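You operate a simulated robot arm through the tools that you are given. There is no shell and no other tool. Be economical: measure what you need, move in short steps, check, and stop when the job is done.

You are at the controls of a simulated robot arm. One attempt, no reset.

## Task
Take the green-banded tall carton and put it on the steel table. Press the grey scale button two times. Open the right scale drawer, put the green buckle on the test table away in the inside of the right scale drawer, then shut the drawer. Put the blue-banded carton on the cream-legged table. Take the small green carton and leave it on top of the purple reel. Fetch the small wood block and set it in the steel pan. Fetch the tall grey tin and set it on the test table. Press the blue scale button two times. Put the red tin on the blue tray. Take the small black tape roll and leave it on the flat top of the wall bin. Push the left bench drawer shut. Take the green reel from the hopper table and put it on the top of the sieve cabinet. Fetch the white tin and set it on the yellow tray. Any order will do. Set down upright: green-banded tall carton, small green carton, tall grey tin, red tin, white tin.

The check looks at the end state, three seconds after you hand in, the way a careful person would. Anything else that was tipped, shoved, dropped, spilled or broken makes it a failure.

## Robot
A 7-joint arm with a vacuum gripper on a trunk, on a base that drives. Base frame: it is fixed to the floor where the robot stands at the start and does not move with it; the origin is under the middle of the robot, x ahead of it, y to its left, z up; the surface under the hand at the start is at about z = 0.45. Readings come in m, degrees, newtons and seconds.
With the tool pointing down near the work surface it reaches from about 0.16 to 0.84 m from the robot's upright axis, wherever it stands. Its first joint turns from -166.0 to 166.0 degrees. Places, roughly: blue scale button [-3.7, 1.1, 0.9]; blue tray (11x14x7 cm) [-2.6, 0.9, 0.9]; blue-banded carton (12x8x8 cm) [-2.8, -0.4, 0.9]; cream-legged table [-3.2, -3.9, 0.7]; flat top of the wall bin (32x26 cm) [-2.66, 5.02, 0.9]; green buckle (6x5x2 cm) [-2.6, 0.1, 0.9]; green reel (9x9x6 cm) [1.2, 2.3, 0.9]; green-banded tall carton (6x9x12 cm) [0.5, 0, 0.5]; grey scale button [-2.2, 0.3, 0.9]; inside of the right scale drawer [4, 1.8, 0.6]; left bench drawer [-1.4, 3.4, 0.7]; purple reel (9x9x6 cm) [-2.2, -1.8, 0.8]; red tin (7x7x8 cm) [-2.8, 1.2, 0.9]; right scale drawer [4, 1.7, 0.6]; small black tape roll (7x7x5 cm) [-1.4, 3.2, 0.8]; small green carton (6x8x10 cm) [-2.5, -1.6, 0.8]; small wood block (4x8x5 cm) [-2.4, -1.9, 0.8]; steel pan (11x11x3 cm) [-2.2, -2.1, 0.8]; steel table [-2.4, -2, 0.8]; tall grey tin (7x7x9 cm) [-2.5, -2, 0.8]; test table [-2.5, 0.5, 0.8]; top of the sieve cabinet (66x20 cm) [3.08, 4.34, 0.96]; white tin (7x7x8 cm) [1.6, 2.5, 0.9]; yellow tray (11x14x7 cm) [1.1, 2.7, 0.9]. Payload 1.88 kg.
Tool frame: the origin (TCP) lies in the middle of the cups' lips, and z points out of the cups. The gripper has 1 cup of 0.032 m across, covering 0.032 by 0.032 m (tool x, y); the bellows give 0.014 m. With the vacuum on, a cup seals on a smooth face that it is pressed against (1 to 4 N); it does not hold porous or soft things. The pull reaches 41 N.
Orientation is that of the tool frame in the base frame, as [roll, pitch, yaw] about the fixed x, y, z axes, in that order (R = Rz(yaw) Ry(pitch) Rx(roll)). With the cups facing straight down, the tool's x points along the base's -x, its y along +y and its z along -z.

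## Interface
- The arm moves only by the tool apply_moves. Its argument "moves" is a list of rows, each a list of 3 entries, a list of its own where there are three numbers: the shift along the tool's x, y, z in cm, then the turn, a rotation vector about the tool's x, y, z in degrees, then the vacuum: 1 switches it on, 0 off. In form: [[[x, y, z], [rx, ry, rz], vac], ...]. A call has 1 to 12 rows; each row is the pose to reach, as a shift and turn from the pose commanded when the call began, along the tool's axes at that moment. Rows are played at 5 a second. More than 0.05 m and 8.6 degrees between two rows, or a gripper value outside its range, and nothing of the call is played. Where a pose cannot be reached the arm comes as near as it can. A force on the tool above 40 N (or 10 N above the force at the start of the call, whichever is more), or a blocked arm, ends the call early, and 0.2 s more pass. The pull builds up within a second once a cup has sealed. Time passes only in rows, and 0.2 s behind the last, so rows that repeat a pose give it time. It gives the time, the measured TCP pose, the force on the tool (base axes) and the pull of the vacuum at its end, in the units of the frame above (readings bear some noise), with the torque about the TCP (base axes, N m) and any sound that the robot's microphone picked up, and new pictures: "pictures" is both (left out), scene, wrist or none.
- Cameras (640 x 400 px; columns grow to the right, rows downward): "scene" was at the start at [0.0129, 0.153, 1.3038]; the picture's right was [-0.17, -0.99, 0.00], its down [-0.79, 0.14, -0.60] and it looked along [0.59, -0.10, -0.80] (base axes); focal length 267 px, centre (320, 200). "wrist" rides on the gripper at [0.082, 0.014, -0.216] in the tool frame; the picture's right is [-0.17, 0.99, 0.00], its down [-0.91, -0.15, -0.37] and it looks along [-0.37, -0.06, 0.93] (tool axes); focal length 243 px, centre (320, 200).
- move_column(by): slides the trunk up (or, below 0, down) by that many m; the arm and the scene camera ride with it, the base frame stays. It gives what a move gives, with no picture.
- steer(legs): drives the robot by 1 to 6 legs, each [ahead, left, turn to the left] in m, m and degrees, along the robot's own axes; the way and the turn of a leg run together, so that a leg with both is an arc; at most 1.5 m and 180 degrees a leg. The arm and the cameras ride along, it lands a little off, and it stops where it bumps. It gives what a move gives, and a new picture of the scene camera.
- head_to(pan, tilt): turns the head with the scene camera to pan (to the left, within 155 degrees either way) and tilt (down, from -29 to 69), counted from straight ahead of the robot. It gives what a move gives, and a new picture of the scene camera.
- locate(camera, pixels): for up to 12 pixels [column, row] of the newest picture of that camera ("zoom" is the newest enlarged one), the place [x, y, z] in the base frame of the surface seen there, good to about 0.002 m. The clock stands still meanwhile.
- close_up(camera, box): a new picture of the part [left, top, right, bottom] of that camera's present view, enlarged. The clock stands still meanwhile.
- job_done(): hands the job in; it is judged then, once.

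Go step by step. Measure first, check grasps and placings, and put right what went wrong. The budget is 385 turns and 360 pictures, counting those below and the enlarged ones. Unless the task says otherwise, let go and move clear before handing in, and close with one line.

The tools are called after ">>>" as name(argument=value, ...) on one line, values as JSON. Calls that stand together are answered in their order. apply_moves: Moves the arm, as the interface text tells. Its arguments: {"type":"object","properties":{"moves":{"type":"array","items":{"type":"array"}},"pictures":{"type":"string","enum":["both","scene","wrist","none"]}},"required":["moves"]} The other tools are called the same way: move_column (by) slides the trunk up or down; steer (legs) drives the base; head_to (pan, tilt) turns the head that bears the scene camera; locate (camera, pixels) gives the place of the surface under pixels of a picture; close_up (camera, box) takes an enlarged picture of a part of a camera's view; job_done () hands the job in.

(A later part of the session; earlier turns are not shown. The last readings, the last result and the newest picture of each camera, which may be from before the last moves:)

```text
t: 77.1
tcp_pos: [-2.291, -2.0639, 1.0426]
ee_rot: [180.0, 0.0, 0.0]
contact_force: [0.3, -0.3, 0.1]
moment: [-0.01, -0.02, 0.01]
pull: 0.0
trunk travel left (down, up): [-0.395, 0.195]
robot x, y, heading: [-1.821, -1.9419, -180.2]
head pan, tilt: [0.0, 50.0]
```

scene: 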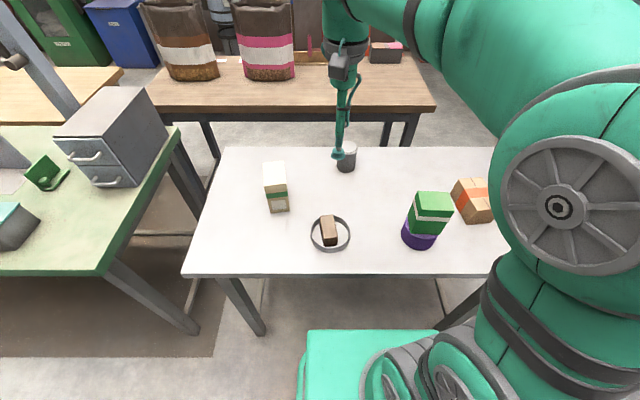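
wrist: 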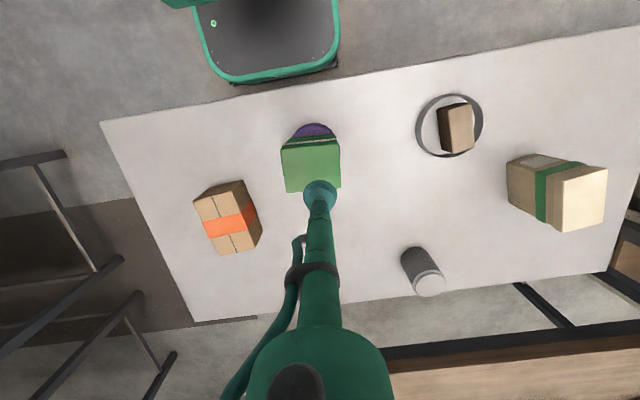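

>>> apply_moves(moves=[[[-4.5, -1, 0], [0, 0, 0], 0], [[-9, -2, 0], [0, 0, 0], 0], [[-13.5, -3, 1], [0, 0, 0], 0], [[-18, -4, 2], [0, 0, 0], 0], [[-22.6, -4.7, 3], [0, 0, 0], 0], [[-22.6, -4.7, 7], [0, 0, 0], 0], [[-22.6, -4.7, 11], [0, 0, 0], 0], [[-22.6, -4.7, 11], [0, 0, 0], 0]], pictures="wrist")

```text
t: 78.9
tcp_pos: [-2.5134, -2.0182, 0.9329]
ee_rot: [180.0, 0.0, 0.0]
contact_force: [0.9, 0.1, -0.2]
moment: [0.0, -0.02, -0.01]
pull: 0.0
trunk travel left (down, up): [-0.395, 0.195]
robot x, y, heading: [-1.8163, -1.938, -180.0]
head pan, tilt: [0.0, 50.0]
```

wrist: 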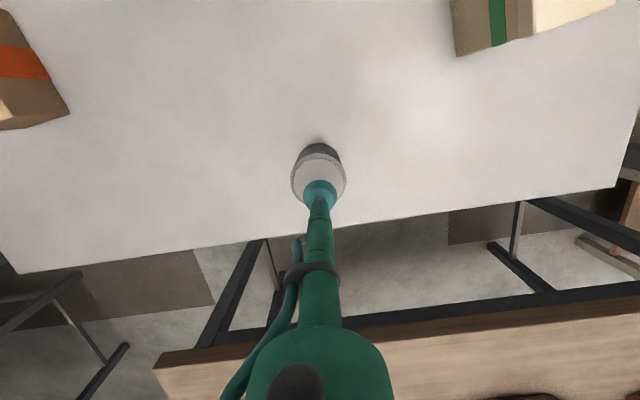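

Aligned; press, seal, then lift with the column.

>>> apply_moves(moves=[[[-0.2, 0, 2.5], [0, 0, 0], 1], [[-0.2, 0, 3.8], [0, 0, 0], 1], [[-0.2, 0, 4.3], [0, 0, 0], 1], [[-0.2, 0, 4.6], [0, 0, 0], 1], [[-0.2, 0, 4.6], [0, 0, 0], 1], [[-0.2, 0, 4.6], [0, 0, 0], 1], [[-0.2, 0, 4.6], [0, 0, 0], 1], [[-0.2, 0, 4.6], [0, 0, 0], 1]], pictures="none")

>>> move_column(by=0.15)

```text
t: 80.7
tcp_pos: [-2.518, -2.0172, 0.8876]
ee_rot: [-180.0, 0.2, 0.2]
contact_force: [-2.8, -2.1, 11.3]
moment: [0.05, -0.04, 0.0]
pull: 40.7
trunk travel left (down, up): [-0.395, 0.195]
robot x, y, heading: [-1.8235, -1.9406, -179.9]
head pan, tilt: [0.0, 50.0]
```

```text
t: 82.5
tcp_pos: [-2.5178, -2.0173, 1.0368]
ee_rot: [180.0, 0.0, 0.1]
contact_force: [-0.7, -0.3, -2.4]
moment: [-0.02, -0.01, 0.02]
pull: 41.3
trunk travel left (down, up): [-0.545, 0.045]
robot x, y, heading: [-1.8242, -1.9376, -179.9]
head pan, tilt: [0.0, 50.0]
```

Held. I retract the arm, back off, and strafe right to the test table.

>>> apply_moves(moves=[[[4.5, 0, 0], [0, 0, 0], 1], [[9, 0, 0], [0, 0, 0], 1], [[13.5, 0, -1], [0, 0, 0], 1], [[18, 0, -2], [0, 0, 0], 1], [[22, 0, -3], [0, 0, 0], 1], [[26, 0, -4], [0, 0, 0], 1], [[28, 0, -5], [0, 0, 0], 1]], pictures="none")

>>> steer(legs=[[-0.27, 0, 0], [0, -1.0, 0], [0, -0.95, 0]])

```text
t: 84.1
tcp_pos: [-2.2383, -2.0169, 1.0876]
ee_rot: [180.0, 0.0, 0.1]
contact_force: [0.4, 0.2, -1.9]
moment: [0.01, 0.01, 0.03]
pull: 40.9
trunk travel left (down, up): [-0.545, 0.045]
robot x, y, heading: [-1.819, -1.9392, -180.0]
head pan, tilt: [0.0, 50.0]
```

```text
t: 95.4
tcp_pos: [-1.9659, -0.0595, 1.0867]
ee_rot: [-179.9, 0.0, -0.2]
contact_force: [1.1, 0.1, -2.6]
moment: [0.03, 0.0, 0.01]
pull: 40.9
trunk travel left (down, up): [-0.545, 0.045]
robot x, y, heading: [-1.5466, 0.0158, 180.0]
head pan, tilt: [0.0, 50.0]
```

scene: 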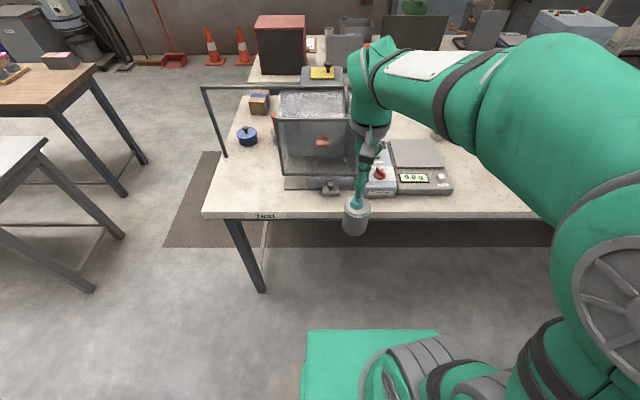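

The front-left of the table near (240,190) is free. I measure and look at the right part.

>>> locate(camera="scene", pixels=[[245, 190], [210, 210], [250, 145], [258, 100], [210, 90], [285, 185], [325, 188], [240, 165], [282, 180]])

>>> head_to(pan=-35, tilt=40)

>>> head_to(pan=15, tilt=45)

```text
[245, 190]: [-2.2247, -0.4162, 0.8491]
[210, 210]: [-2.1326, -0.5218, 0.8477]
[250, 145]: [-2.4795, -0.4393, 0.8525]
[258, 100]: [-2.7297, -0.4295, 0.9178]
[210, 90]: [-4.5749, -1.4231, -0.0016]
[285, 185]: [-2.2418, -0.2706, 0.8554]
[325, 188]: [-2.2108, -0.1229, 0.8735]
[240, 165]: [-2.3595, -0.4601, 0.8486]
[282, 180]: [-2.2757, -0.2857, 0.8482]
```

```text
t: 96.4
tcp_pos: [-1.9663, -0.0579, 1.0867]
ee_rot: [180.0, 0.0, -0.2]
contact_force: [-0.9, 0.8, -2.6]
moment: [0.01, 0.03, 0.0]
pull: 40.8
trunk travel left (down, up): [-0.545, 0.045]
robot x, y, heading: [-1.5504, 0.0188, 180.0]
head pan, tilt: [-35.0, 40.0]
```

scene: 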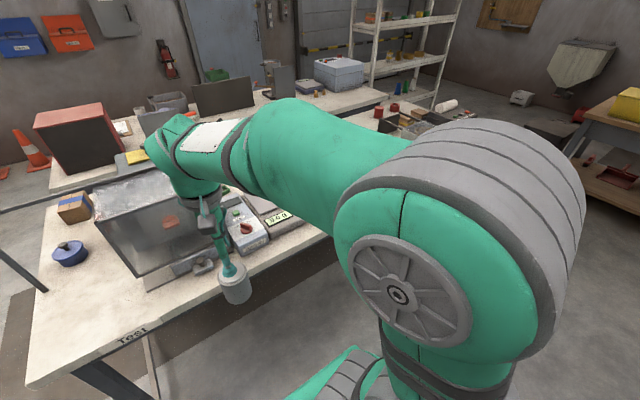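

```text
t: 97.6
tcp_pos: [-1.9667, -0.0585, 1.0867]
ee_rot: [180.0, 0.0, -0.1]
contact_force: [-0.2, 0.3, -2.0]
moment: [-0.02, 0.04, -0.02]
pull: 40.4
trunk travel left (down, up): [-0.545, 0.045]
robot x, y, heading: [-1.5458, 0.0155, 180.1]
head pan, tilt: [15.0, 45.0]
```

scene: 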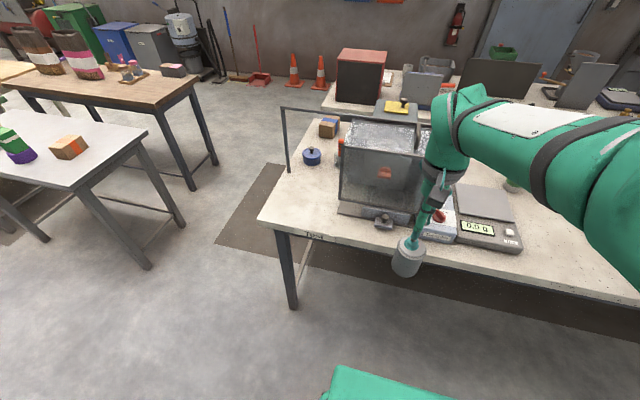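

>>> locate(camera="scene", pixels=[[287, 170], [282, 108], [360, 116], [345, 150], [430, 125], [312, 155], [330, 127], [385, 222], [300, 215], [440, 235], [480, 205], [380, 125]])

>>> close_up(camera="scene", box=[250, 70, 570, 270])

```text
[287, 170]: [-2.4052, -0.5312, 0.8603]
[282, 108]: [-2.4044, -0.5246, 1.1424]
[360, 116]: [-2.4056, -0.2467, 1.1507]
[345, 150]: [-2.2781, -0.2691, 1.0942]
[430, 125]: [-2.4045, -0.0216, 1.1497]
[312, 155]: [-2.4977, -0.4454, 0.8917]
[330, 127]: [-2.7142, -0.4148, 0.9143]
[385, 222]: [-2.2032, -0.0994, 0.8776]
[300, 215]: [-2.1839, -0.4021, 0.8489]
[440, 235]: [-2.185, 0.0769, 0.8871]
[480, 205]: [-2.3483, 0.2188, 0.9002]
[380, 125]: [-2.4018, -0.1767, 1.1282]
```

```text
2.00 times, centred on (410, 170) of scene
```

zoom: 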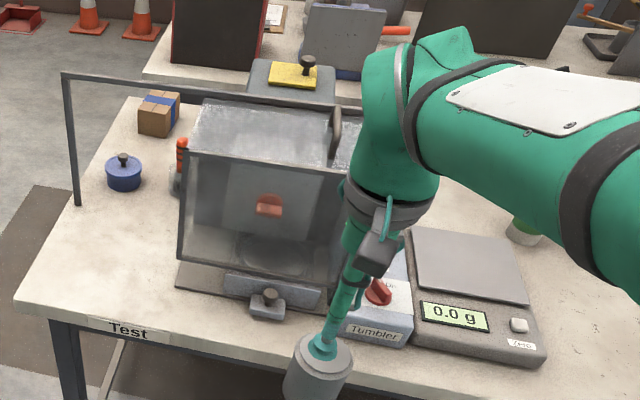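

Free spot at (-2.23,-0.40) on the test table (z≈0.8485), clear of arch post (-2.405,-0.53) and glass case (y>-0.27). Strafe left 0.33 m.

>>> steer(legs=[[0, 0.33, 0]])

```text
t: 99.7
tcp_pos: [-1.9676, -0.3817, 1.0867]
ee_rot: [180.0, -0.1, -0.1]
contact_force: [0.2, 0.1, -2.4]
moment: [0.0, 0.04, 0.02]
pull: 40.6
trunk travel left (down, up): [-0.545, 0.045]
robot x, y, heading: [-1.5493, -0.3059, 179.7]
head pan, tilt: [15.0, 45.0]
```

scene: 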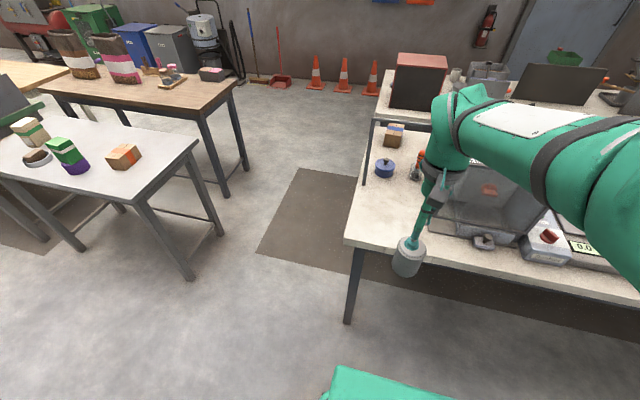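

>>> apply_moves(moves=[[[-4.5, 0.5, 0], [0, 0, 0], 1], [[-9, 1, 0], [0, 0, 0], 1], [[-13.5, 1.5, 0], [0, 0, 0], 1], [[-18, 2, 0], [0, 0, 0], 1], [[-22, 2.5, 0], [0, 0, 0], 1], [[-26, 2.8, 0], [0, 0, 0], 1], [[-26, 2.8, 4.5], [0, 0, 0], 1], [[-26, 2.8, 9], [0, 0, 0], 1], [[-26, 2.8, 13], [0, 0, 0], 1], [[-26, 2.8, 14.2], [0, 0, 0], 1]], pictures="both")

```text
t: 101.9
tcp_pos: [-2.2262, -0.4087, 0.9468]
ee_rot: [179.9, 0.1, -0.1]
contact_force: [0.0, 0.5, -1.4]
moment: [-0.02, 0.0, -0.01]
pull: 40.8
trunk travel left (down, up): [-0.545, 0.045]
robot x, y, heading: [-1.5492, -0.3084, 179.7]
head pan, tilt: [15.0, 45.0]
```

scene: 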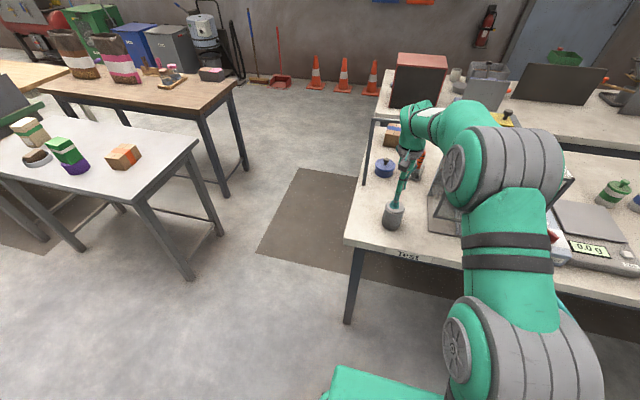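
wrist: 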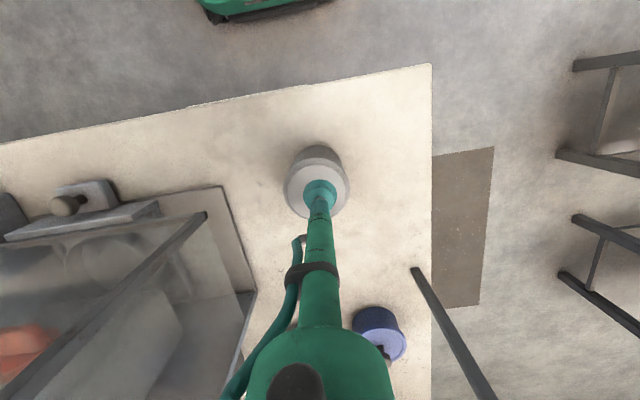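

Above the table, clear of everything. Lower 0.9 cm, release and rise.

>>> apply_moves(moves=[[[0, 0, 0.4], [0, 0, 0], 1], [[0, 0, 0.8], [0, 0, 0], 1], [[0, 0, 1.0], [0, 0, 0], 1], [[0, 0, 1.0], [0, 0, 0], 0], [[0, 0, 1.0], [0, 0, 0], 0], [[0, 0, 1.0], [0, 0, 0], 0], [[0, 0, 1.0], [0, 0, 0], 0], [[0, 0, 0], [0, 0, 0], 0], [[0, 0, -3], [0, 0, 0], 0], [[0, 0, -7], [0, 0, 0], 0], [[3, 0, -11], [0, 0, 0], 0], [[7, 0, -13], [0, 0, 0], 0]], pictures="both")

```text
t: 104.5
tcp_pos: [-2.1559, -0.4075, 1.073]
ee_rot: [180.0, 0.1, -0.1]
contact_force: [-0.9, -0.1, -0.1]
moment: [0.0, 0.05, -0.01]
pull: 0.0
trunk travel left (down, up): [-0.545, 0.045]
robot x, y, heading: [-1.5506, -0.306, 179.9]
head pan, tilt: [15.0, 45.0]
```

scene: 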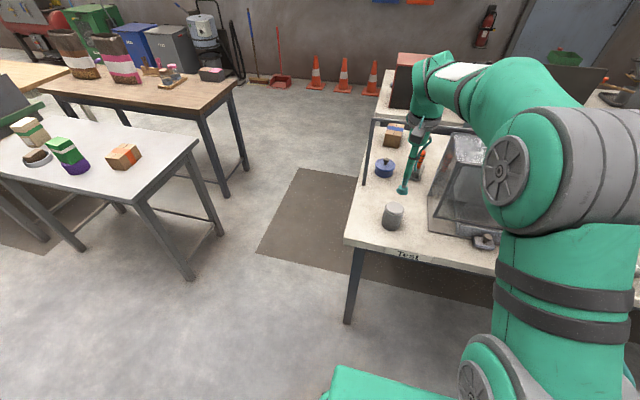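
wrist: 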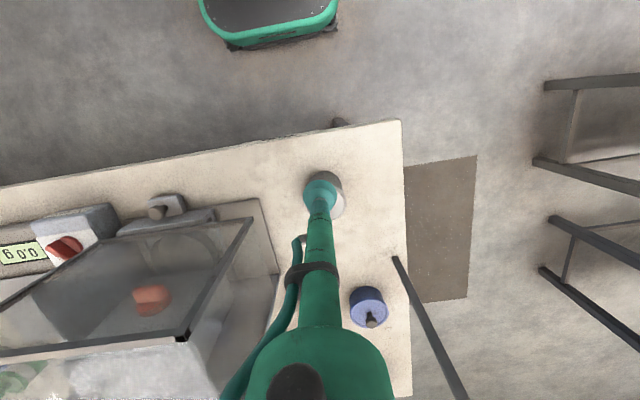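

The tin stands fine. Next the grey scale button: retract and strafe right to y≈0.3.

>>> apply_moves(moves=[[[4.5, 0, 0], [0, 0, 0], 0], [[9, 0, 0], [0, 0, 0], 0], [[13.5, 0, 0], [0, 0, 0], 0], [[18, 0, 0], [0, 0, 0], 0]], pictures="none")

>>> steer(legs=[[0, -0.7, 0]])

>>> head_to(pan=10, tilt=40)

```text
t: 105.5
tcp_pos: [-1.9775, -0.4104, 1.0736]
ee_rot: [-180.0, 0.0, -0.1]
contact_force: [-0.5, 0.4, -0.7]
moment: [0.01, -0.03, 0.01]
pull: 0.2
trunk travel left (down, up): [-0.545, 0.045]
robot x, y, heading: [-1.5482, -0.3092, 179.6]
head pan, tilt: [15.0, 45.0]
```

```text
t: 109.4
tcp_pos: [-1.9769, 0.3027, 1.0735]
ee_rot: [-179.9, 0.0, 0.2]
contact_force: [-1.1, 0.2, -0.2]
moment: [-0.03, 0.01, 0.02]
pull: 0.0
trunk travel left (down, up): [-0.545, 0.045]
robot x, y, heading: [-1.5494, 0.4088, -179.8]
head pan, tilt: [15.0, 45.0]
```

scene: 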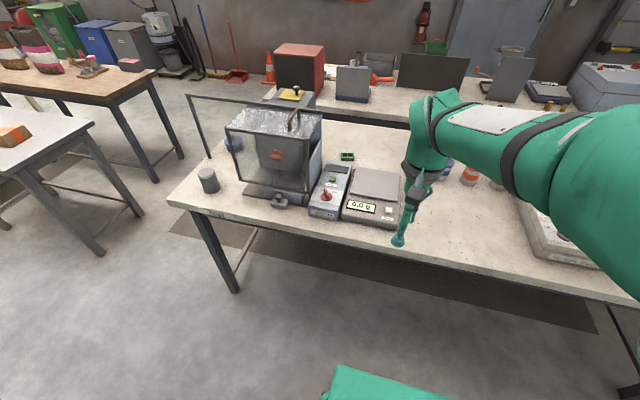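

```text
t: 110.1
tcp_pos: [-1.9769, 0.3036, 1.0728]
ee_rot: [180.0, 0.0, 0.1]
contact_force: [-0.8, -0.6, 0.7]
moment: [-0.01, 0.01, 0.0]
pull: 0.1
trunk travel left (down, up): [-0.545, 0.045]
robot x, y, heading: [-1.548, 0.4072, -180.1]
head pan, tilt: [10.0, 40.0]
```

scene: 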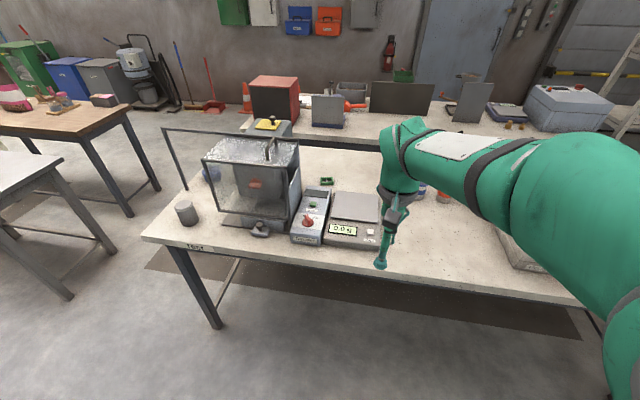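

>>> close_up(camera="scene", box=[280, 160, 440, 260])

>>> locate(camera="scene", pixels=[[370, 232], [365, 240], [355, 205], [327, 181], [310, 200], [268, 145], [285, 165]])

```text
4.00 times, centred on (360, 210) of scene
```

zoom: 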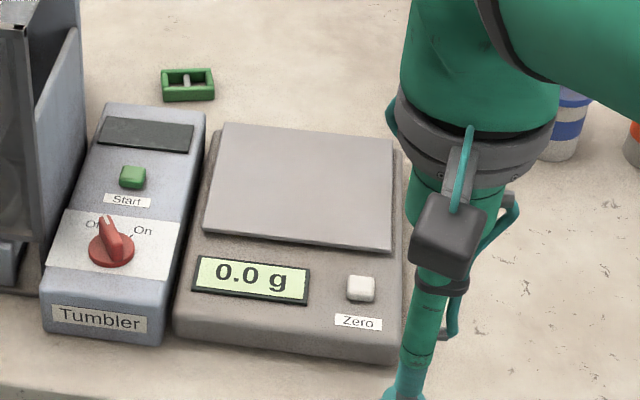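

```text
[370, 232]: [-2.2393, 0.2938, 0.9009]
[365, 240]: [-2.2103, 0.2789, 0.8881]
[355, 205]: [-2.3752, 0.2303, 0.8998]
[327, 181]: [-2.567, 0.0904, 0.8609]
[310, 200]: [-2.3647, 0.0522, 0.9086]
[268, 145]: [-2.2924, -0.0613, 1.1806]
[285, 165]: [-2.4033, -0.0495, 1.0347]
```

The Zero button on the grey scale is at (-2.239,0.294,0.901). I move above it.

>>> apply_moves(moves=[[[-4.5, 0.2, 0], [0, 0, 0], 0], [[-9, 0.4, 0], [0, 0, 0], 0], [[-13.5, 0.6, 0], [0, 0, 0], 0], [[-18, 0.8, 0], [0, 0, 0], 0], [[-22, 1, 0], [0, 0, 0], 0], [[-26.2, 1, 0], [0, 0, 0], 0], [[-26.2, 1, 4.5], [0, 0, 0], 0], [[-26.2, 1, 9], [0, 0, 0], 0], [[-26.2, 1, 13], [0, 0, 0], 0], [[-26.2, 1, 15.5], [0, 0, 0], 0]], pictures="wrist")

```text
t: 112.3
tcp_pos: [-2.2381, 0.2895, 0.9152]
ee_rot: [180.0, 0.0, 0.1]
contact_force: [-0.2, -0.4, 0.2]
moment: [-0.01, 0.02, 0.03]
pull: 0.0
trunk travel left (down, up): [-0.545, 0.045]
robot x, y, heading: [-1.55, 0.4048, -179.8]
head pan, tilt: [10.0, 40.0]
```

wrist: 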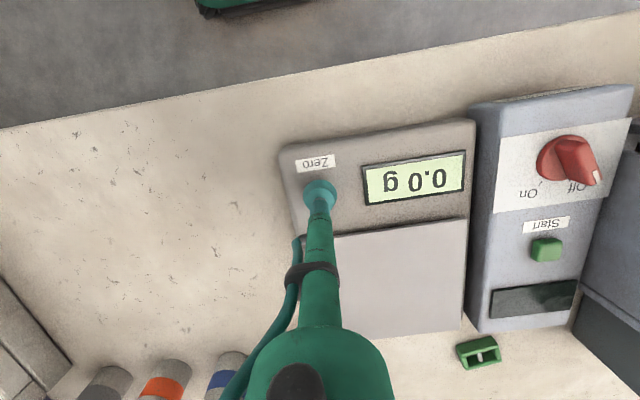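

Above the button. Press until a clear force appears, watching for a click.

>>> apply_moves(moves=[[[0, -0.4, 1.0], [0, 0, 0], 0], [[0, -0.4, 1.6], [0, 0, 0], 0], [[0, -0.4, 2.1], [0, 0, 0], 0], [[0, -0.4, 2.1], [0, 0, 0], 0]], pictures="wrist")

```text
t: 113.3
tcp_pos: [-2.2386, 0.2958, 0.896]
ee_rot: [-179.9, -0.1, 0.1]
contact_force: [-0.9, 1.1, 3.1]
moment: [-0.03, 0.04, 0.01]
pull: 0.2
trunk travel left (down, up): [-0.545, 0.045]
robot x, y, heading: [-1.5511, 0.406, -179.9]
head pan, tilt: [10.0, 40.0]
```

wrist: 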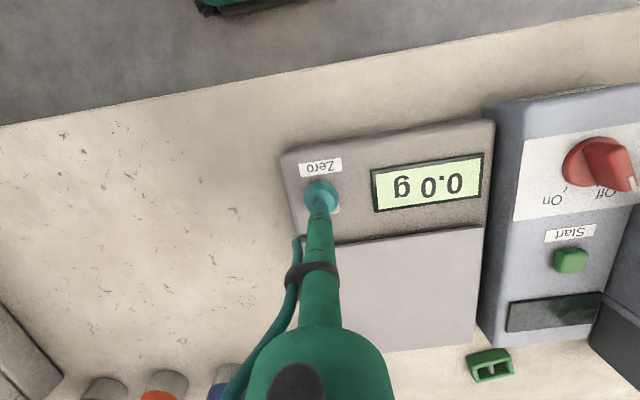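

Only 3 N yet, no sound. Press further.

>>> apply_moves(moves=[[[0, 0, 0.3], [0, 0, 0], 0], [[0, 0, 0.6], [0, 0, 0], 0], [[0, 0, 0.6], [0, 0, 0], 0]], pictures="none")

```text
t: 114.1
tcp_pos: [-2.2407, 0.2955, 0.8911]
ee_rot: [180.0, 0.1, 0.1]
contact_force: [0.7, -0.1, 3.2]
moment: [-0.01, 0.02, 0.04]
pull: 0.0
trunk travel left (down, up): [-0.545, 0.045]
robot x, y, heading: [-1.5471, 0.4093, -179.9]
head pan, tilt: [10.0, 40.0]
heard: click
```

Click heard: first press. I release fully and press once more.

>>> apply_moves(moves=[[[0, 0, -1], [0, 0, 0], 0], [[0, 0, -2], [0, 0, 0], 0], [[0, 0, -2], [0, 0, 0], 0], [[0, 0, -2], [0, 0, 0], 0]], pictures="none")

>>> apply_moves(moves=[[[0, 0, 1], [0, 0, 0], 0], [[0, 0, 1.6], [0, 0, 0], 0], [[0, 0, 2.0], [0, 0, 0], 0], [[0, 0, 2.0], [0, 0, 0], 0]], pictures="none")

```text
t: 115.1
tcp_pos: [-2.2397, 0.2964, 0.9121]
ee_rot: [179.9, 0.0, 0.1]
contact_force: [1.0, 0.0, -0.8]
moment: [0.02, 0.01, -0.01]
pull: 0.1
trunk travel left (down, up): [-0.545, 0.045]
robot x, y, heading: [-1.5486, 0.4091, -180.1]
head pan, tilt: [10.0, 40.0]
```

```text
t: 116.1
tcp_pos: [-2.238, 0.2957, 0.8918]
ee_rot: [-179.9, 0.0, 0.2]
contact_force: [0.8, 0.3, 2.9]
moment: [-0.04, 0.05, 0.0]
pull: 0.0
trunk travel left (down, up): [-0.545, 0.045]
robot x, y, heading: [-1.5495, 0.4092, -179.9]
head pan, tilt: [10.0, 40.0]
heard: click
```

Second click heard. I rise and advance 0.22 m to inspect the buckle behind the scale.

>>> apply_moves(moves=[[[0, 0, -4], [0, 0, 0], 0], [[0, 0, -8], [0, 0, 0], 0], [[0, 0, -12], [0, 0, 0], 0], [[0, 0, -15], [0, 0, 0], 0]], pictures="none")

>>> steer(legs=[[0.22, 0.1, 0]])

>>> apply_moves(moves=[[[0, 2, 0], [0, 0, 0], 0], [[0, 4, 0], [0, 0, 0], 0]], pictures="wrist")

```text
t: 117.1
tcp_pos: [-2.2392, 0.2956, 1.0434]
ee_rot: [180.0, 0.0, 0.0]
contact_force: [0.7, 0.0, -0.6]
moment: [-0.02, 0.03, 0.0]
pull: 0.0
trunk travel left (down, up): [-0.545, 0.045]
robot x, y, heading: [-1.5488, 0.4076, -179.8]
head pan, tilt: [10.0, 40.0]
```

```text
t: 118.9
tcp_pos: [-2.4594, 0.2022, 1.0436]
ee_rot: [179.9, 0.0, -0.3]
contact_force: [1.5, 0.2, 0.0]
moment: [0.02, 0.0, -0.01]
pull: 0.0
trunk travel left (down, up): [-0.545, 0.045]
robot x, y, heading: [-1.77, 0.3108, 179.7]
head pan, tilt: [10.0, 40.0]
```

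scene: 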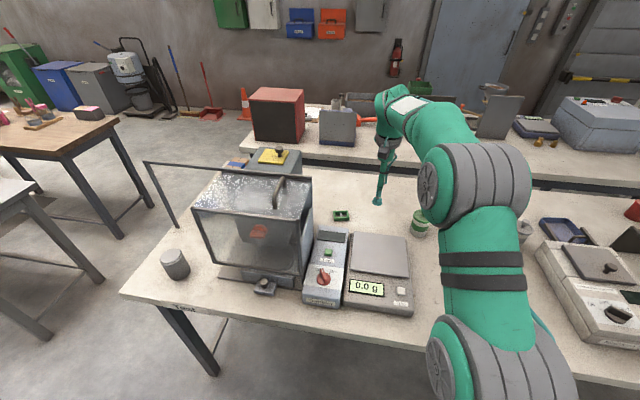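

```text
t: 119.5
tcp_pos: [-2.4596, 0.1624, 1.0443]
ee_rot: [180.0, 0.0, -0.3]
contact_force: [-0.7, 1.2, 0.3]
moment: [0.0, 0.02, 0.0]
pull: 0.0
trunk travel left (down, up): [-0.545, 0.045]
robot x, y, heading: [-1.7695, 0.3089, 179.8]
head pan, tilt: [10.0, 40.0]
```

wrist: 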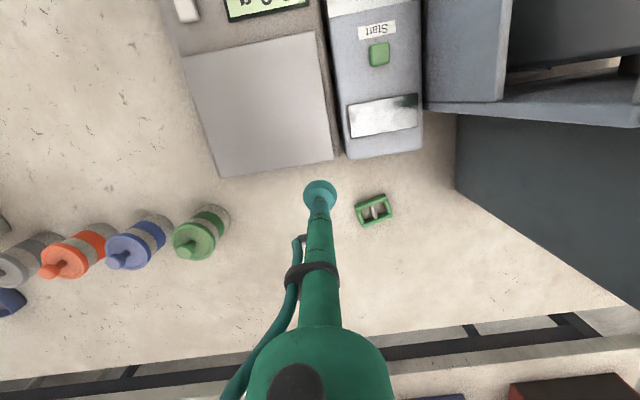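

>>> close_up(camera="wrist", box=[342, 183, 406, 233])

>>> locate(camera="zoom", pixels=[[150, 190], [190, 310], [430, 120], [470, 230], [320, 190], [270, 220], [390, 190], [320, 150], [340, 290], [165, 250], [455, 175]])

```text
8.00 times, centred on (374, 208) of wrist
```

zoom: 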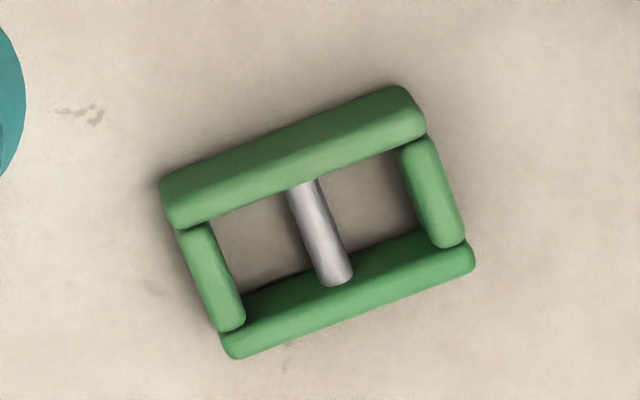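

```text
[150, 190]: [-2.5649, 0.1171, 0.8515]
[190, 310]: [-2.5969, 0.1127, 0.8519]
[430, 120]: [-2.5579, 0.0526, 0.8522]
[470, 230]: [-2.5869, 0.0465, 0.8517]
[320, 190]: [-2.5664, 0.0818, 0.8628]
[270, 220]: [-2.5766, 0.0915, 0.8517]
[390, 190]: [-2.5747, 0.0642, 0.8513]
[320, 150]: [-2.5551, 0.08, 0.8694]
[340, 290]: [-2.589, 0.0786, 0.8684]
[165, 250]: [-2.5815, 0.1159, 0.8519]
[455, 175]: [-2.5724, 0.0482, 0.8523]
```

The buckle is a frame with rails (~1.2 cm wide) around two openings. I check where the arch bar ends before lowering there.

>>> locate(camera="scene", pixels=[[311, 180], [300, 177], [313, 215], [280, 190], [270, 155], [238, 163], [420, 215], [290, 240]])

>>> close_up(camera="scene", box=[130, 130, 450, 330])

```text
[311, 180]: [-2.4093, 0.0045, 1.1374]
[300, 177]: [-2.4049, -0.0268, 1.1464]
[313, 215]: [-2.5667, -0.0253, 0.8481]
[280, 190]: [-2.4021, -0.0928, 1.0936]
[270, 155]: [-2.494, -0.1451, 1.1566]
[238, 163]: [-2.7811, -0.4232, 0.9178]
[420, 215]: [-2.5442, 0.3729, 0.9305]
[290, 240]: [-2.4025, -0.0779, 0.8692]
```

```text
2.00 times, centred on (290, 230) of scene
```

zoom: 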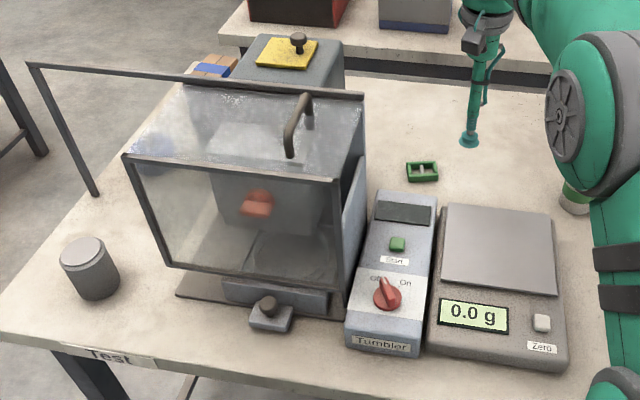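

>>> apply_moves(moves=[[[-3.2, 2.7, 0], [0, 0, 0], 0], [[-6.4, 5.4, 0], [0, 0, 0], 0], [[-9.6, 8.0, 0], [0, 0, 0], 0], [[-9.6, 8.0, 4.5], [0, 0, 0], 0], [[-9.6, 8.0, 9], [0, 0, 0], 0], [[-9.6, 8.0, 12.5], [0, 0, 0], 0], [[-9.6, 8.0, 15], [0, 0, 0], 0]], pictures="wrist")

>>> close_up(camera="wrist", box=[256, 130, 384, 210])

```text
t: 121.1
tcp_pos: [-2.5575, 0.0845, 0.8942]
ee_rot: [180.0, 0.0, -0.3]
contact_force: [-0.1, 0.8, 0.0]
moment: [-0.02, -0.04, 0.02]
pull: 0.2
out of reach, approached as far as the arm can: row 3, 4
trunk travel left (down, up): [-0.545, 0.045]
robot x, y, heading: [-1.7702, 0.3126, 179.8]
head pan, tilt: [10.0, 40.0]
```

wrist: 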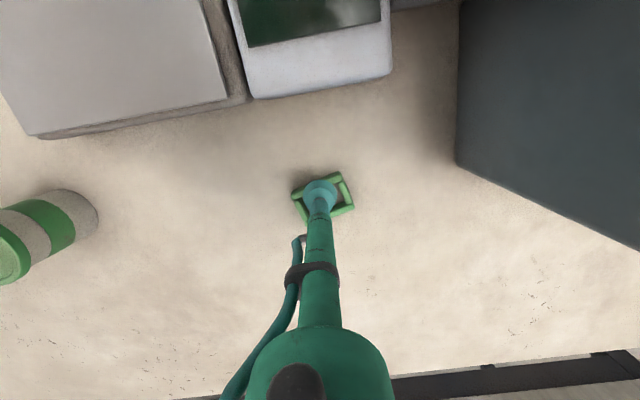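

```text
5.00 times, centred on (320, 170) of wrist
```

zoom: 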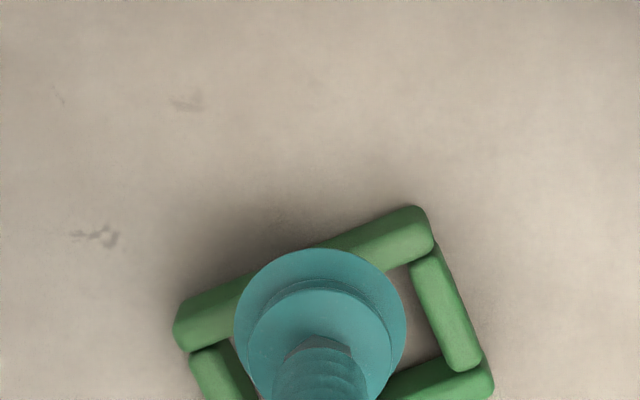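

The cup is above the front rail. I test whether it seals there with gentle pressing.

>>> apply_moves(moves=[[[0, 0, 2.0], [0, 0, 0], 1], [[0, 0, 2.7], [0, 0, 0], 1], [[0, 0, 3.0], [0, 0, 0], 1], [[0, 0, 3.0], [0, 0, 0], 1], [[0, 0, 3.0], [0, 0, 0], 1], [[0, 0, 3.0], [0, 0, 0], 1], [[0, 0, 3.0], [0, 0, 0], 1]], pictures="wrist")

```text
t: 122.7
tcp_pos: [-2.556, 0.0853, 0.8647]
ee_rot: [-180.0, 0.0, -0.3]
contact_force: [-0.9, -0.2, 0.9]
moment: [0.02, 0.0, 0.0]
pull: 0.0
trunk travel left (down, up): [-0.545, 0.045]
robot x, y, heading: [-1.7653, 0.3087, 179.5]
head pan, tilt: [10.0, 40.0]
```

wrist: 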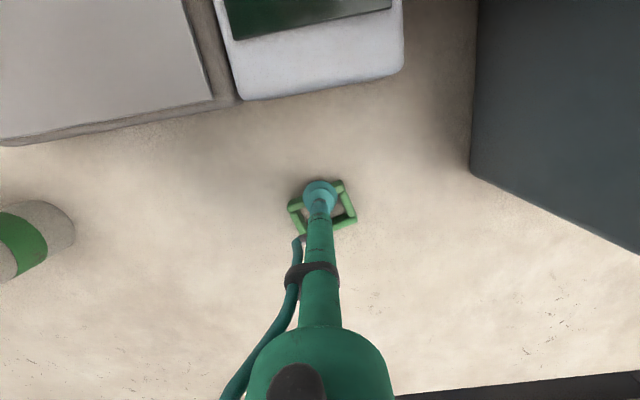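

Force is only 0.9 N at z 0.865; press a bit more.

>>> apply_moves(moves=[[[0, 0, 0.3], [0, 0, 0], 1], [[0, 0, 0.6], [0, 0, 0], 1], [[0, 0, 0.6], [0, 0, 0], 1], [[0, 0, 0.6], [0, 0, 0], 1]], pictures="none")

```text
t: 123.7
tcp_pos: [-2.5547, 0.082, 0.8575]
ee_rot: [180.0, 0.0, -0.3]
contact_force: [0.9, 1.0, 3.5]
moment: [-0.02, 0.01, -0.02]
pull: 0.0
trunk travel left (down, up): [-0.545, 0.045]
robot x, y, heading: [-1.7693, 0.3117, 179.5]
head pan, tilt: [10.0, 40.0]
```

No seal on the rail. I try the buckle's centre (pin crossing both rails).

>>> apply_moves(moves=[[[0, 0, -2], [0, 0, 0], 0], [[-1.7, 0, -2], [0, 0, 0], 1], [[-1.7, 0, -1], [0, 0, 0], 1], [[-1.7, 0, 0], [0, 0, 0], 1], [[-1.7, 0, 0.3], [0, 0, 0], 1], [[-1.7, 0, 0.3], [0, 0, 0], 1], [[-1.7, 0, 0.3], [0, 0, 0], 1]], pictures="wrist")

>>> close_up(camera="wrist", box=[256, 150, 384, 230])

```text
t: 125.3
tcp_pos: [-2.5714, 0.082, 0.8585]
ee_rot: [179.9, 0.4, -0.2]
contact_force: [-6.1, -3.6, 30.0]
moment: [0.05, 0.11, 0.06]
pull: 40.7
trunk travel left (down, up): [-0.545, 0.045]
robot x, y, heading: [-1.7674, 0.309, 179.8]
head pan, tilt: [10.0, 40.0]
```

wrist: 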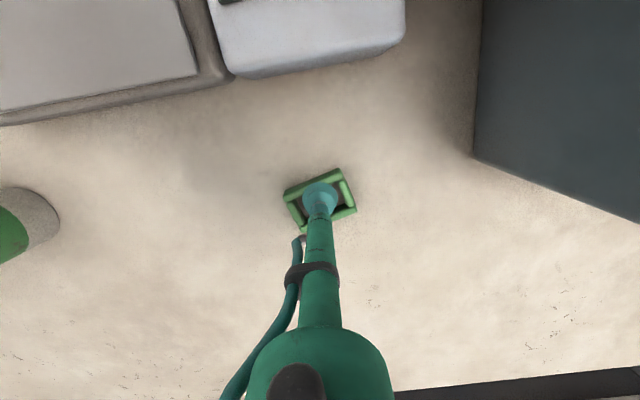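

```text
5.00 times, centred on (320, 190) of wrist
```

zoom: 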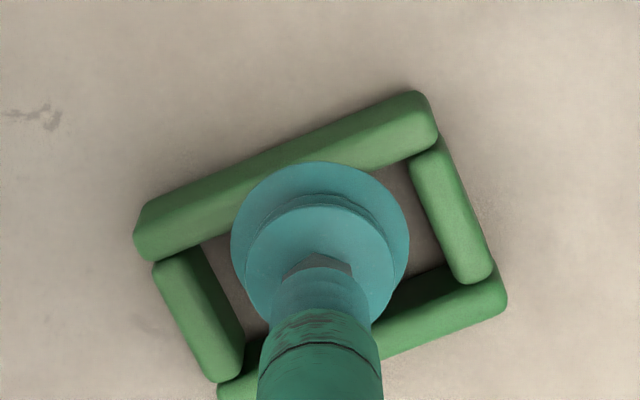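

It sealed at the centre (pull 40.7). I lift it and will carry it to the scale drawer now.

>>> apply_moves(moves=[[[0, 0, -1], [0, 0, 0], 1], [[0, 0, -4], [0, 0, 0], 1], [[0, 0, -8], [0, 0, 0], 1], [[0, 0, -12], [0, 0, 0], 1], [[3, -2, -16], [0, 0, 0], 1], [[6, -4, -19], [0, 0, 0], 1], [[10, -6, -21], [0, 0, 0], 1], [[14, -8, -22], [0, 0, 0], 1], [[18, -10, -22], [0, 0, 0], 1], [[22, -12, -22], [0, 0, 0], 1], [[26, -14, -22], [0, 0, 0], 1], [[30, -16, -22], [0, 0, 0], 1]], pictures="wrist")

```text
refused: row 5 steps farther than a row can; nothing moved
```

>>> apply_moves(moves=[[[0, 0, -1], [0, 0, 0], 1], [[0, 0, -4], [0, 0, 0], 1], [[0, 0, -8], [0, 0, 0], 1], [[0, 0, -12], [0, 0, 0], 1], [[2, -2, -15.5], [0, 0, 0], 1], [[5, -4, -18], [0, 0, 0], 1], [[9, -6, -19], [0, 0, 0], 1], [[13, -8, -20], [0, 0, 0], 1], [[17, -10, -20], [0, 0, 0], 1], [[21, -12, -20], [0, 0, 0], 1], [[25, -14, -20], [0, 0, 0], 1], [[29, -16, -20], [0, 0, 0], 1]], pictures="wrist")

```text
t: 127.9
tcp_pos: [-2.2814, 0.2423, 1.054]
ee_rot: [179.9, 0.0, -0.1]
contact_force: [0.3, 0.1, -0.6]
moment: [0.0, -0.04, -0.01]
pull: 40.7
out of reach, approached as far as the arm can: row 3, 4
trunk travel left (down, up): [-0.545, 0.045]
robot x, y, heading: [-1.7665, 0.3127, 179.9]
head pan, tilt: [10.0, 40.0]
```

wrist: 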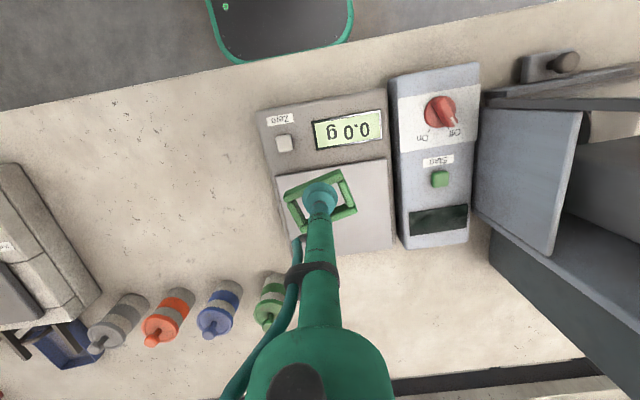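

Buckle held. I back off, turn to face east and look.

>>> steer(legs=[[-0.6, 0, 0], [0, 0, -150]])

>>> head_to(pan=0, tilt=25)

```text
t: 137.3
tcp_pos: [-0.7694, 0.6438, 1.0543]
ee_rot: [-180.0, 0.0, -147.7]
contact_force: [-0.2, -0.8, -1.0]
moment: [0.02, 0.01, 0.02]
pull: 40.6
trunk travel left (down, up): [-0.545, 0.045]
robot x, y, heading: [-1.165, 0.3078, 32.1]
head pan, tilt: [10.0, 40.0]
```

scene: 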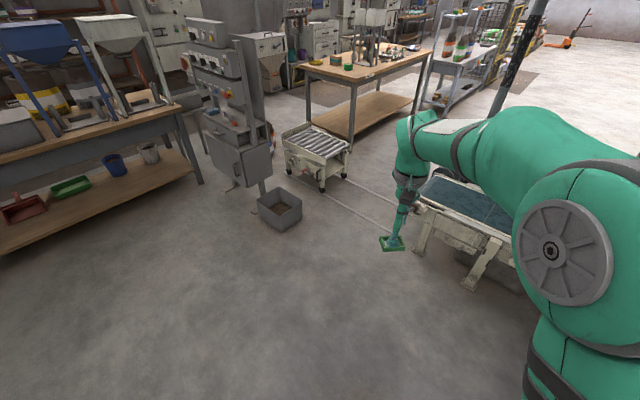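

```text
t: 138.1
tcp_pos: [-0.77, 0.6442, 1.0557]
ee_rot: [-180.0, 0.0, -147.8]
contact_force: [0.0, -1.1, 0.0]
moment: [-0.03, 0.02, 0.0]
pull: 40.7
trunk travel left (down, up): [-0.545, 0.045]
robot x, y, heading: [-1.1684, 0.31, 32.2]
head pan, tilt: [0.0, 25.0]
```

scene: 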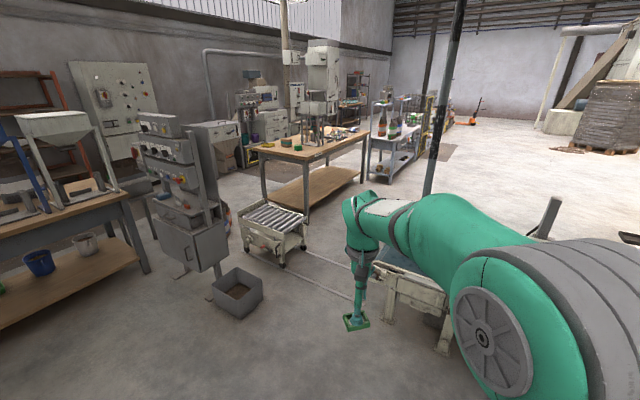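

>>> locate(camera="scene", pixels=[[255, 262], [300, 238], [285, 265], [430, 190], [310, 222], [360, 182], [395, 180], [240, 310], [380, 285], [300, 150], [390, 140], [340, 295]])

>>> close_up(camera="scene", box=[220, 60, 460, 210])

```text
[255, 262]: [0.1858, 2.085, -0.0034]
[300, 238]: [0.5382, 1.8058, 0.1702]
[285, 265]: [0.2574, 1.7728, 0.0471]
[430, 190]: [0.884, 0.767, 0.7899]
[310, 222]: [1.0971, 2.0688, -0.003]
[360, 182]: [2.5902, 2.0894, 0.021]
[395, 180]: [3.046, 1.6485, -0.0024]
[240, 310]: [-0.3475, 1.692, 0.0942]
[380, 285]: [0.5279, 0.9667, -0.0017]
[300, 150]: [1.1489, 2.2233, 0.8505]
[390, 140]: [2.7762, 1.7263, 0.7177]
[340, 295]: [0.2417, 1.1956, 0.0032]
```

```text
2.67 times, centred on (340, 135) of scene
```

zoom: 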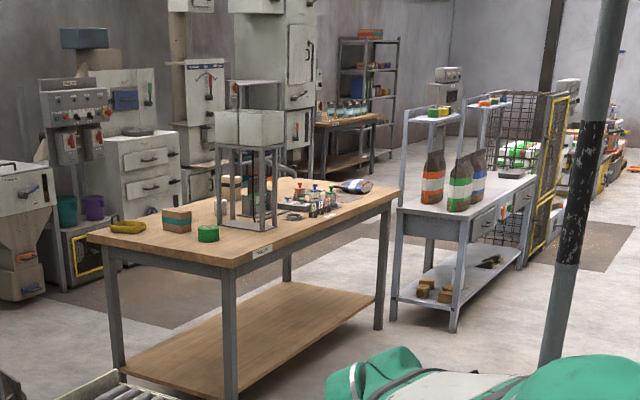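

I need the robot's own footprint and the gap between conveyor end and roller cart. I look down.

>>> head_to(pan=40, tilt=69)

>>> head_to(pan=-2, tilt=45)

```text
t: 139.2
tcp_pos: [-0.7699, 0.6439, 1.0543]
ee_rot: [-180.0, 0.1, -147.8]
contact_force: [0.0, -0.3, -0.2]
moment: [0.01, -0.02, -0.02]
pull: 40.9
trunk travel left (down, up): [-0.545, 0.045]
robot x, y, heading: [-1.1636, 0.3079, 32.2]
head pan, tilt: [40.0, 68.8]
```

scene: 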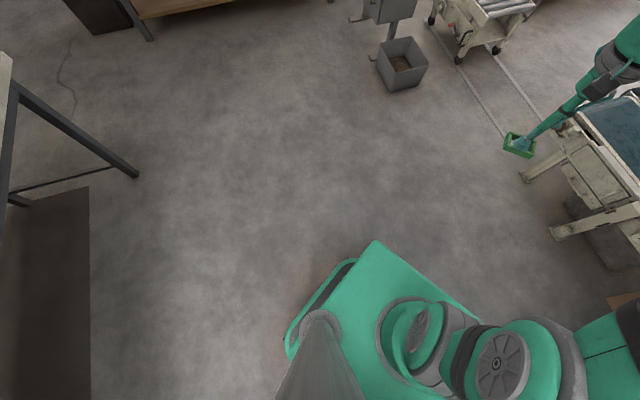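

```text
t: 140.3
tcp_pos: [-0.7696, 0.6438, 1.0538]
ee_rot: [180.0, -0.1, -147.8]
contact_force: [0.3, 0.9, -0.9]
moment: [-0.02, 0.01, 0.01]
pull: 40.5
trunk travel left (down, up): [-0.545, 0.045]
robot x, y, heading: [-1.1685, 0.3089, 31.9]
head pan, tilt: [-2.0, 45.0]
```

scene: 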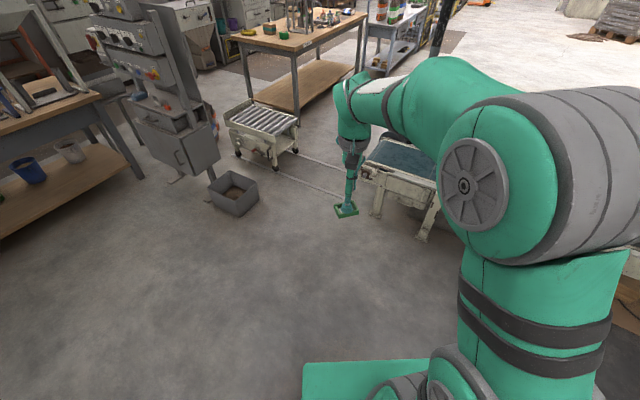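

>>> locate(camera="scene", pixels=[[376, 214], [420, 237], [362, 168], [275, 167], [297, 150], [276, 145], [305, 362], [250, 210], [390, 145], [438, 60]])

```text
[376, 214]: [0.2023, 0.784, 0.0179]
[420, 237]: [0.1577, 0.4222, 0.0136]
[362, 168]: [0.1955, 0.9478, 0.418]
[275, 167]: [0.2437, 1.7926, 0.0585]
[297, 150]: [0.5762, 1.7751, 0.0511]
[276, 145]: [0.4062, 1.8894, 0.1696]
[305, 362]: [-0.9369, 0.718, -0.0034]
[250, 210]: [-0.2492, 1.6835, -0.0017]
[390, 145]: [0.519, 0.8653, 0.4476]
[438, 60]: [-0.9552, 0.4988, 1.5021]
```

The gap runs from y≈0.95 to 1.77, so I go through at y≈1.36 with heading 0.

>>> steer(legs=[[0, 0, -32], [0.35, 1.05, 0], [1.4, 0, 0]])

```text
t: 154.0
tcp_pos: [1.0805, 1.4386, 1.0548]
ee_rot: [-179.8, -0.1, -179.6]
contact_force: [0.6, 0.5, 0.8]
moment: [0.02, 0.03, -0.02]
pull: 40.8
trunk travel left (down, up): [-0.545, 0.045]
robot x, y, heading: [0.567, 1.3628, 0.3]
head pan, tilt: [-2.0, 45.0]
```

scene: 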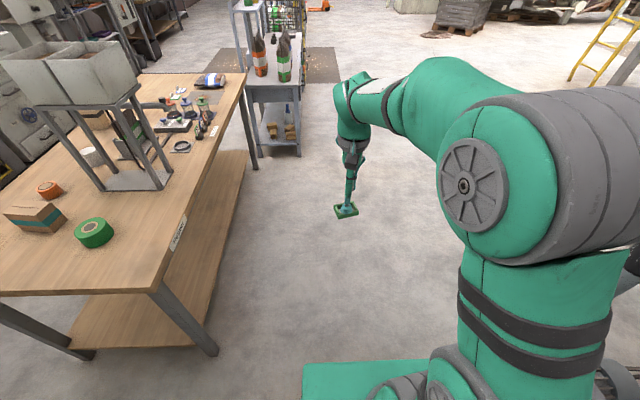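

Through the gap. Continue towards the scale bench, staying at y≈0.9.

>>> steer(legs=[[1.4, -0.3, 0], [1.4, -0.15, 0]])

>>> head_to(pan=70, tilt=40)

```text
t: 168.0
tcp_pos: [3.9232, 1.0628, 1.0546]
ee_rot: [-180.0, 0.0, -177.1]
contact_force: [-0.2, 0.0, 0.4]
moment: [0.01, 0.03, 0.04]
pull: 40.6
trunk travel left (down, up): [-0.545, 0.045]
robot x, y, heading: [3.4127, 0.9669, 3.1]
head pan, tilt: [-2.0, 45.0]
```

scene: 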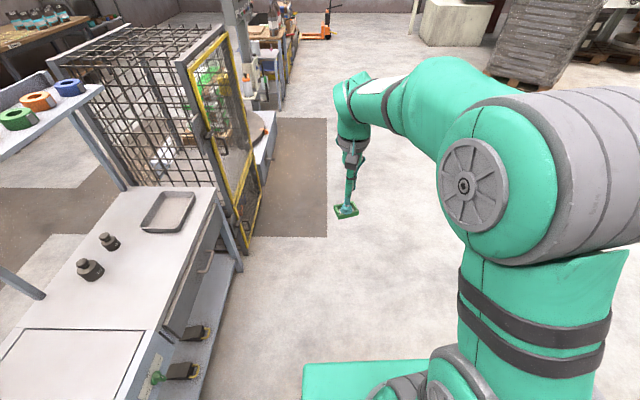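

```text
t: 169.4
tcp_pos: [3.9249, 1.0635, 1.0549]
ee_rot: [180.0, 0.0, -177.1]
contact_force: [-0.6, 0.0, 0.0]
moment: [0.05, 0.0, 0.0]
pull: 40.9
trunk travel left (down, up): [-0.545, 0.045]
robot x, y, heading: [3.4142, 0.9627, 2.6]
head pan, tilt: [70.0, 40.0]
```

scene: 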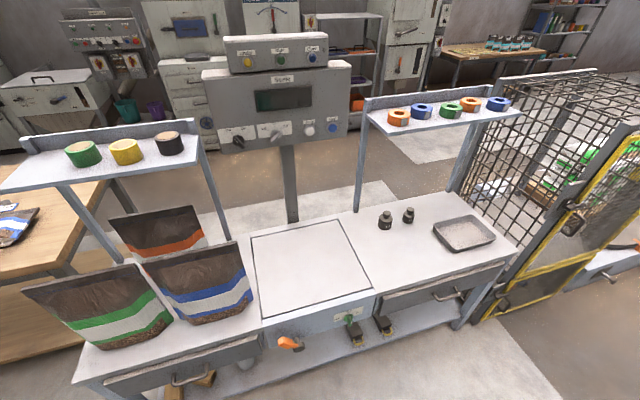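

I see the right drawer with handle at (450,292). I measure bench and drawer.

>>> locate(camera="scene", pixels=[[450, 293], [432, 297], [467, 290], [420, 300], [490, 275], [385, 312], [410, 260], [516, 255], [380, 294], [290, 343], [385, 220], [465, 232]])

>>> close_up(camera="scene", box=[320, 200, 560, 350])

```text
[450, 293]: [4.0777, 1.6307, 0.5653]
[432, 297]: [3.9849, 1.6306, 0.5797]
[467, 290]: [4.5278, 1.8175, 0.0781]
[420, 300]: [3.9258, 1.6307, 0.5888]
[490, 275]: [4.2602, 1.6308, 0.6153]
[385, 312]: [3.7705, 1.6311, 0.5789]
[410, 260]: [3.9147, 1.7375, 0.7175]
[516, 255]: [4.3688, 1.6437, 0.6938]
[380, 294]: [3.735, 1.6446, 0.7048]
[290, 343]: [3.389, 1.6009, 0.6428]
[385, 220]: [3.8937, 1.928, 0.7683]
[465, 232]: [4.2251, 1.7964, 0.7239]
```

```text
2.67 times, centred on (440, 275) of scene
```

zoom: 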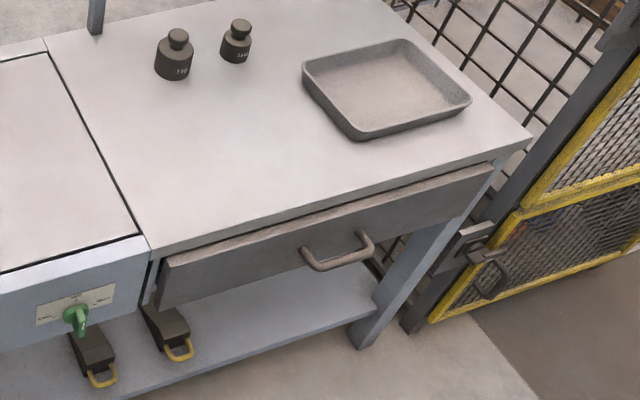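

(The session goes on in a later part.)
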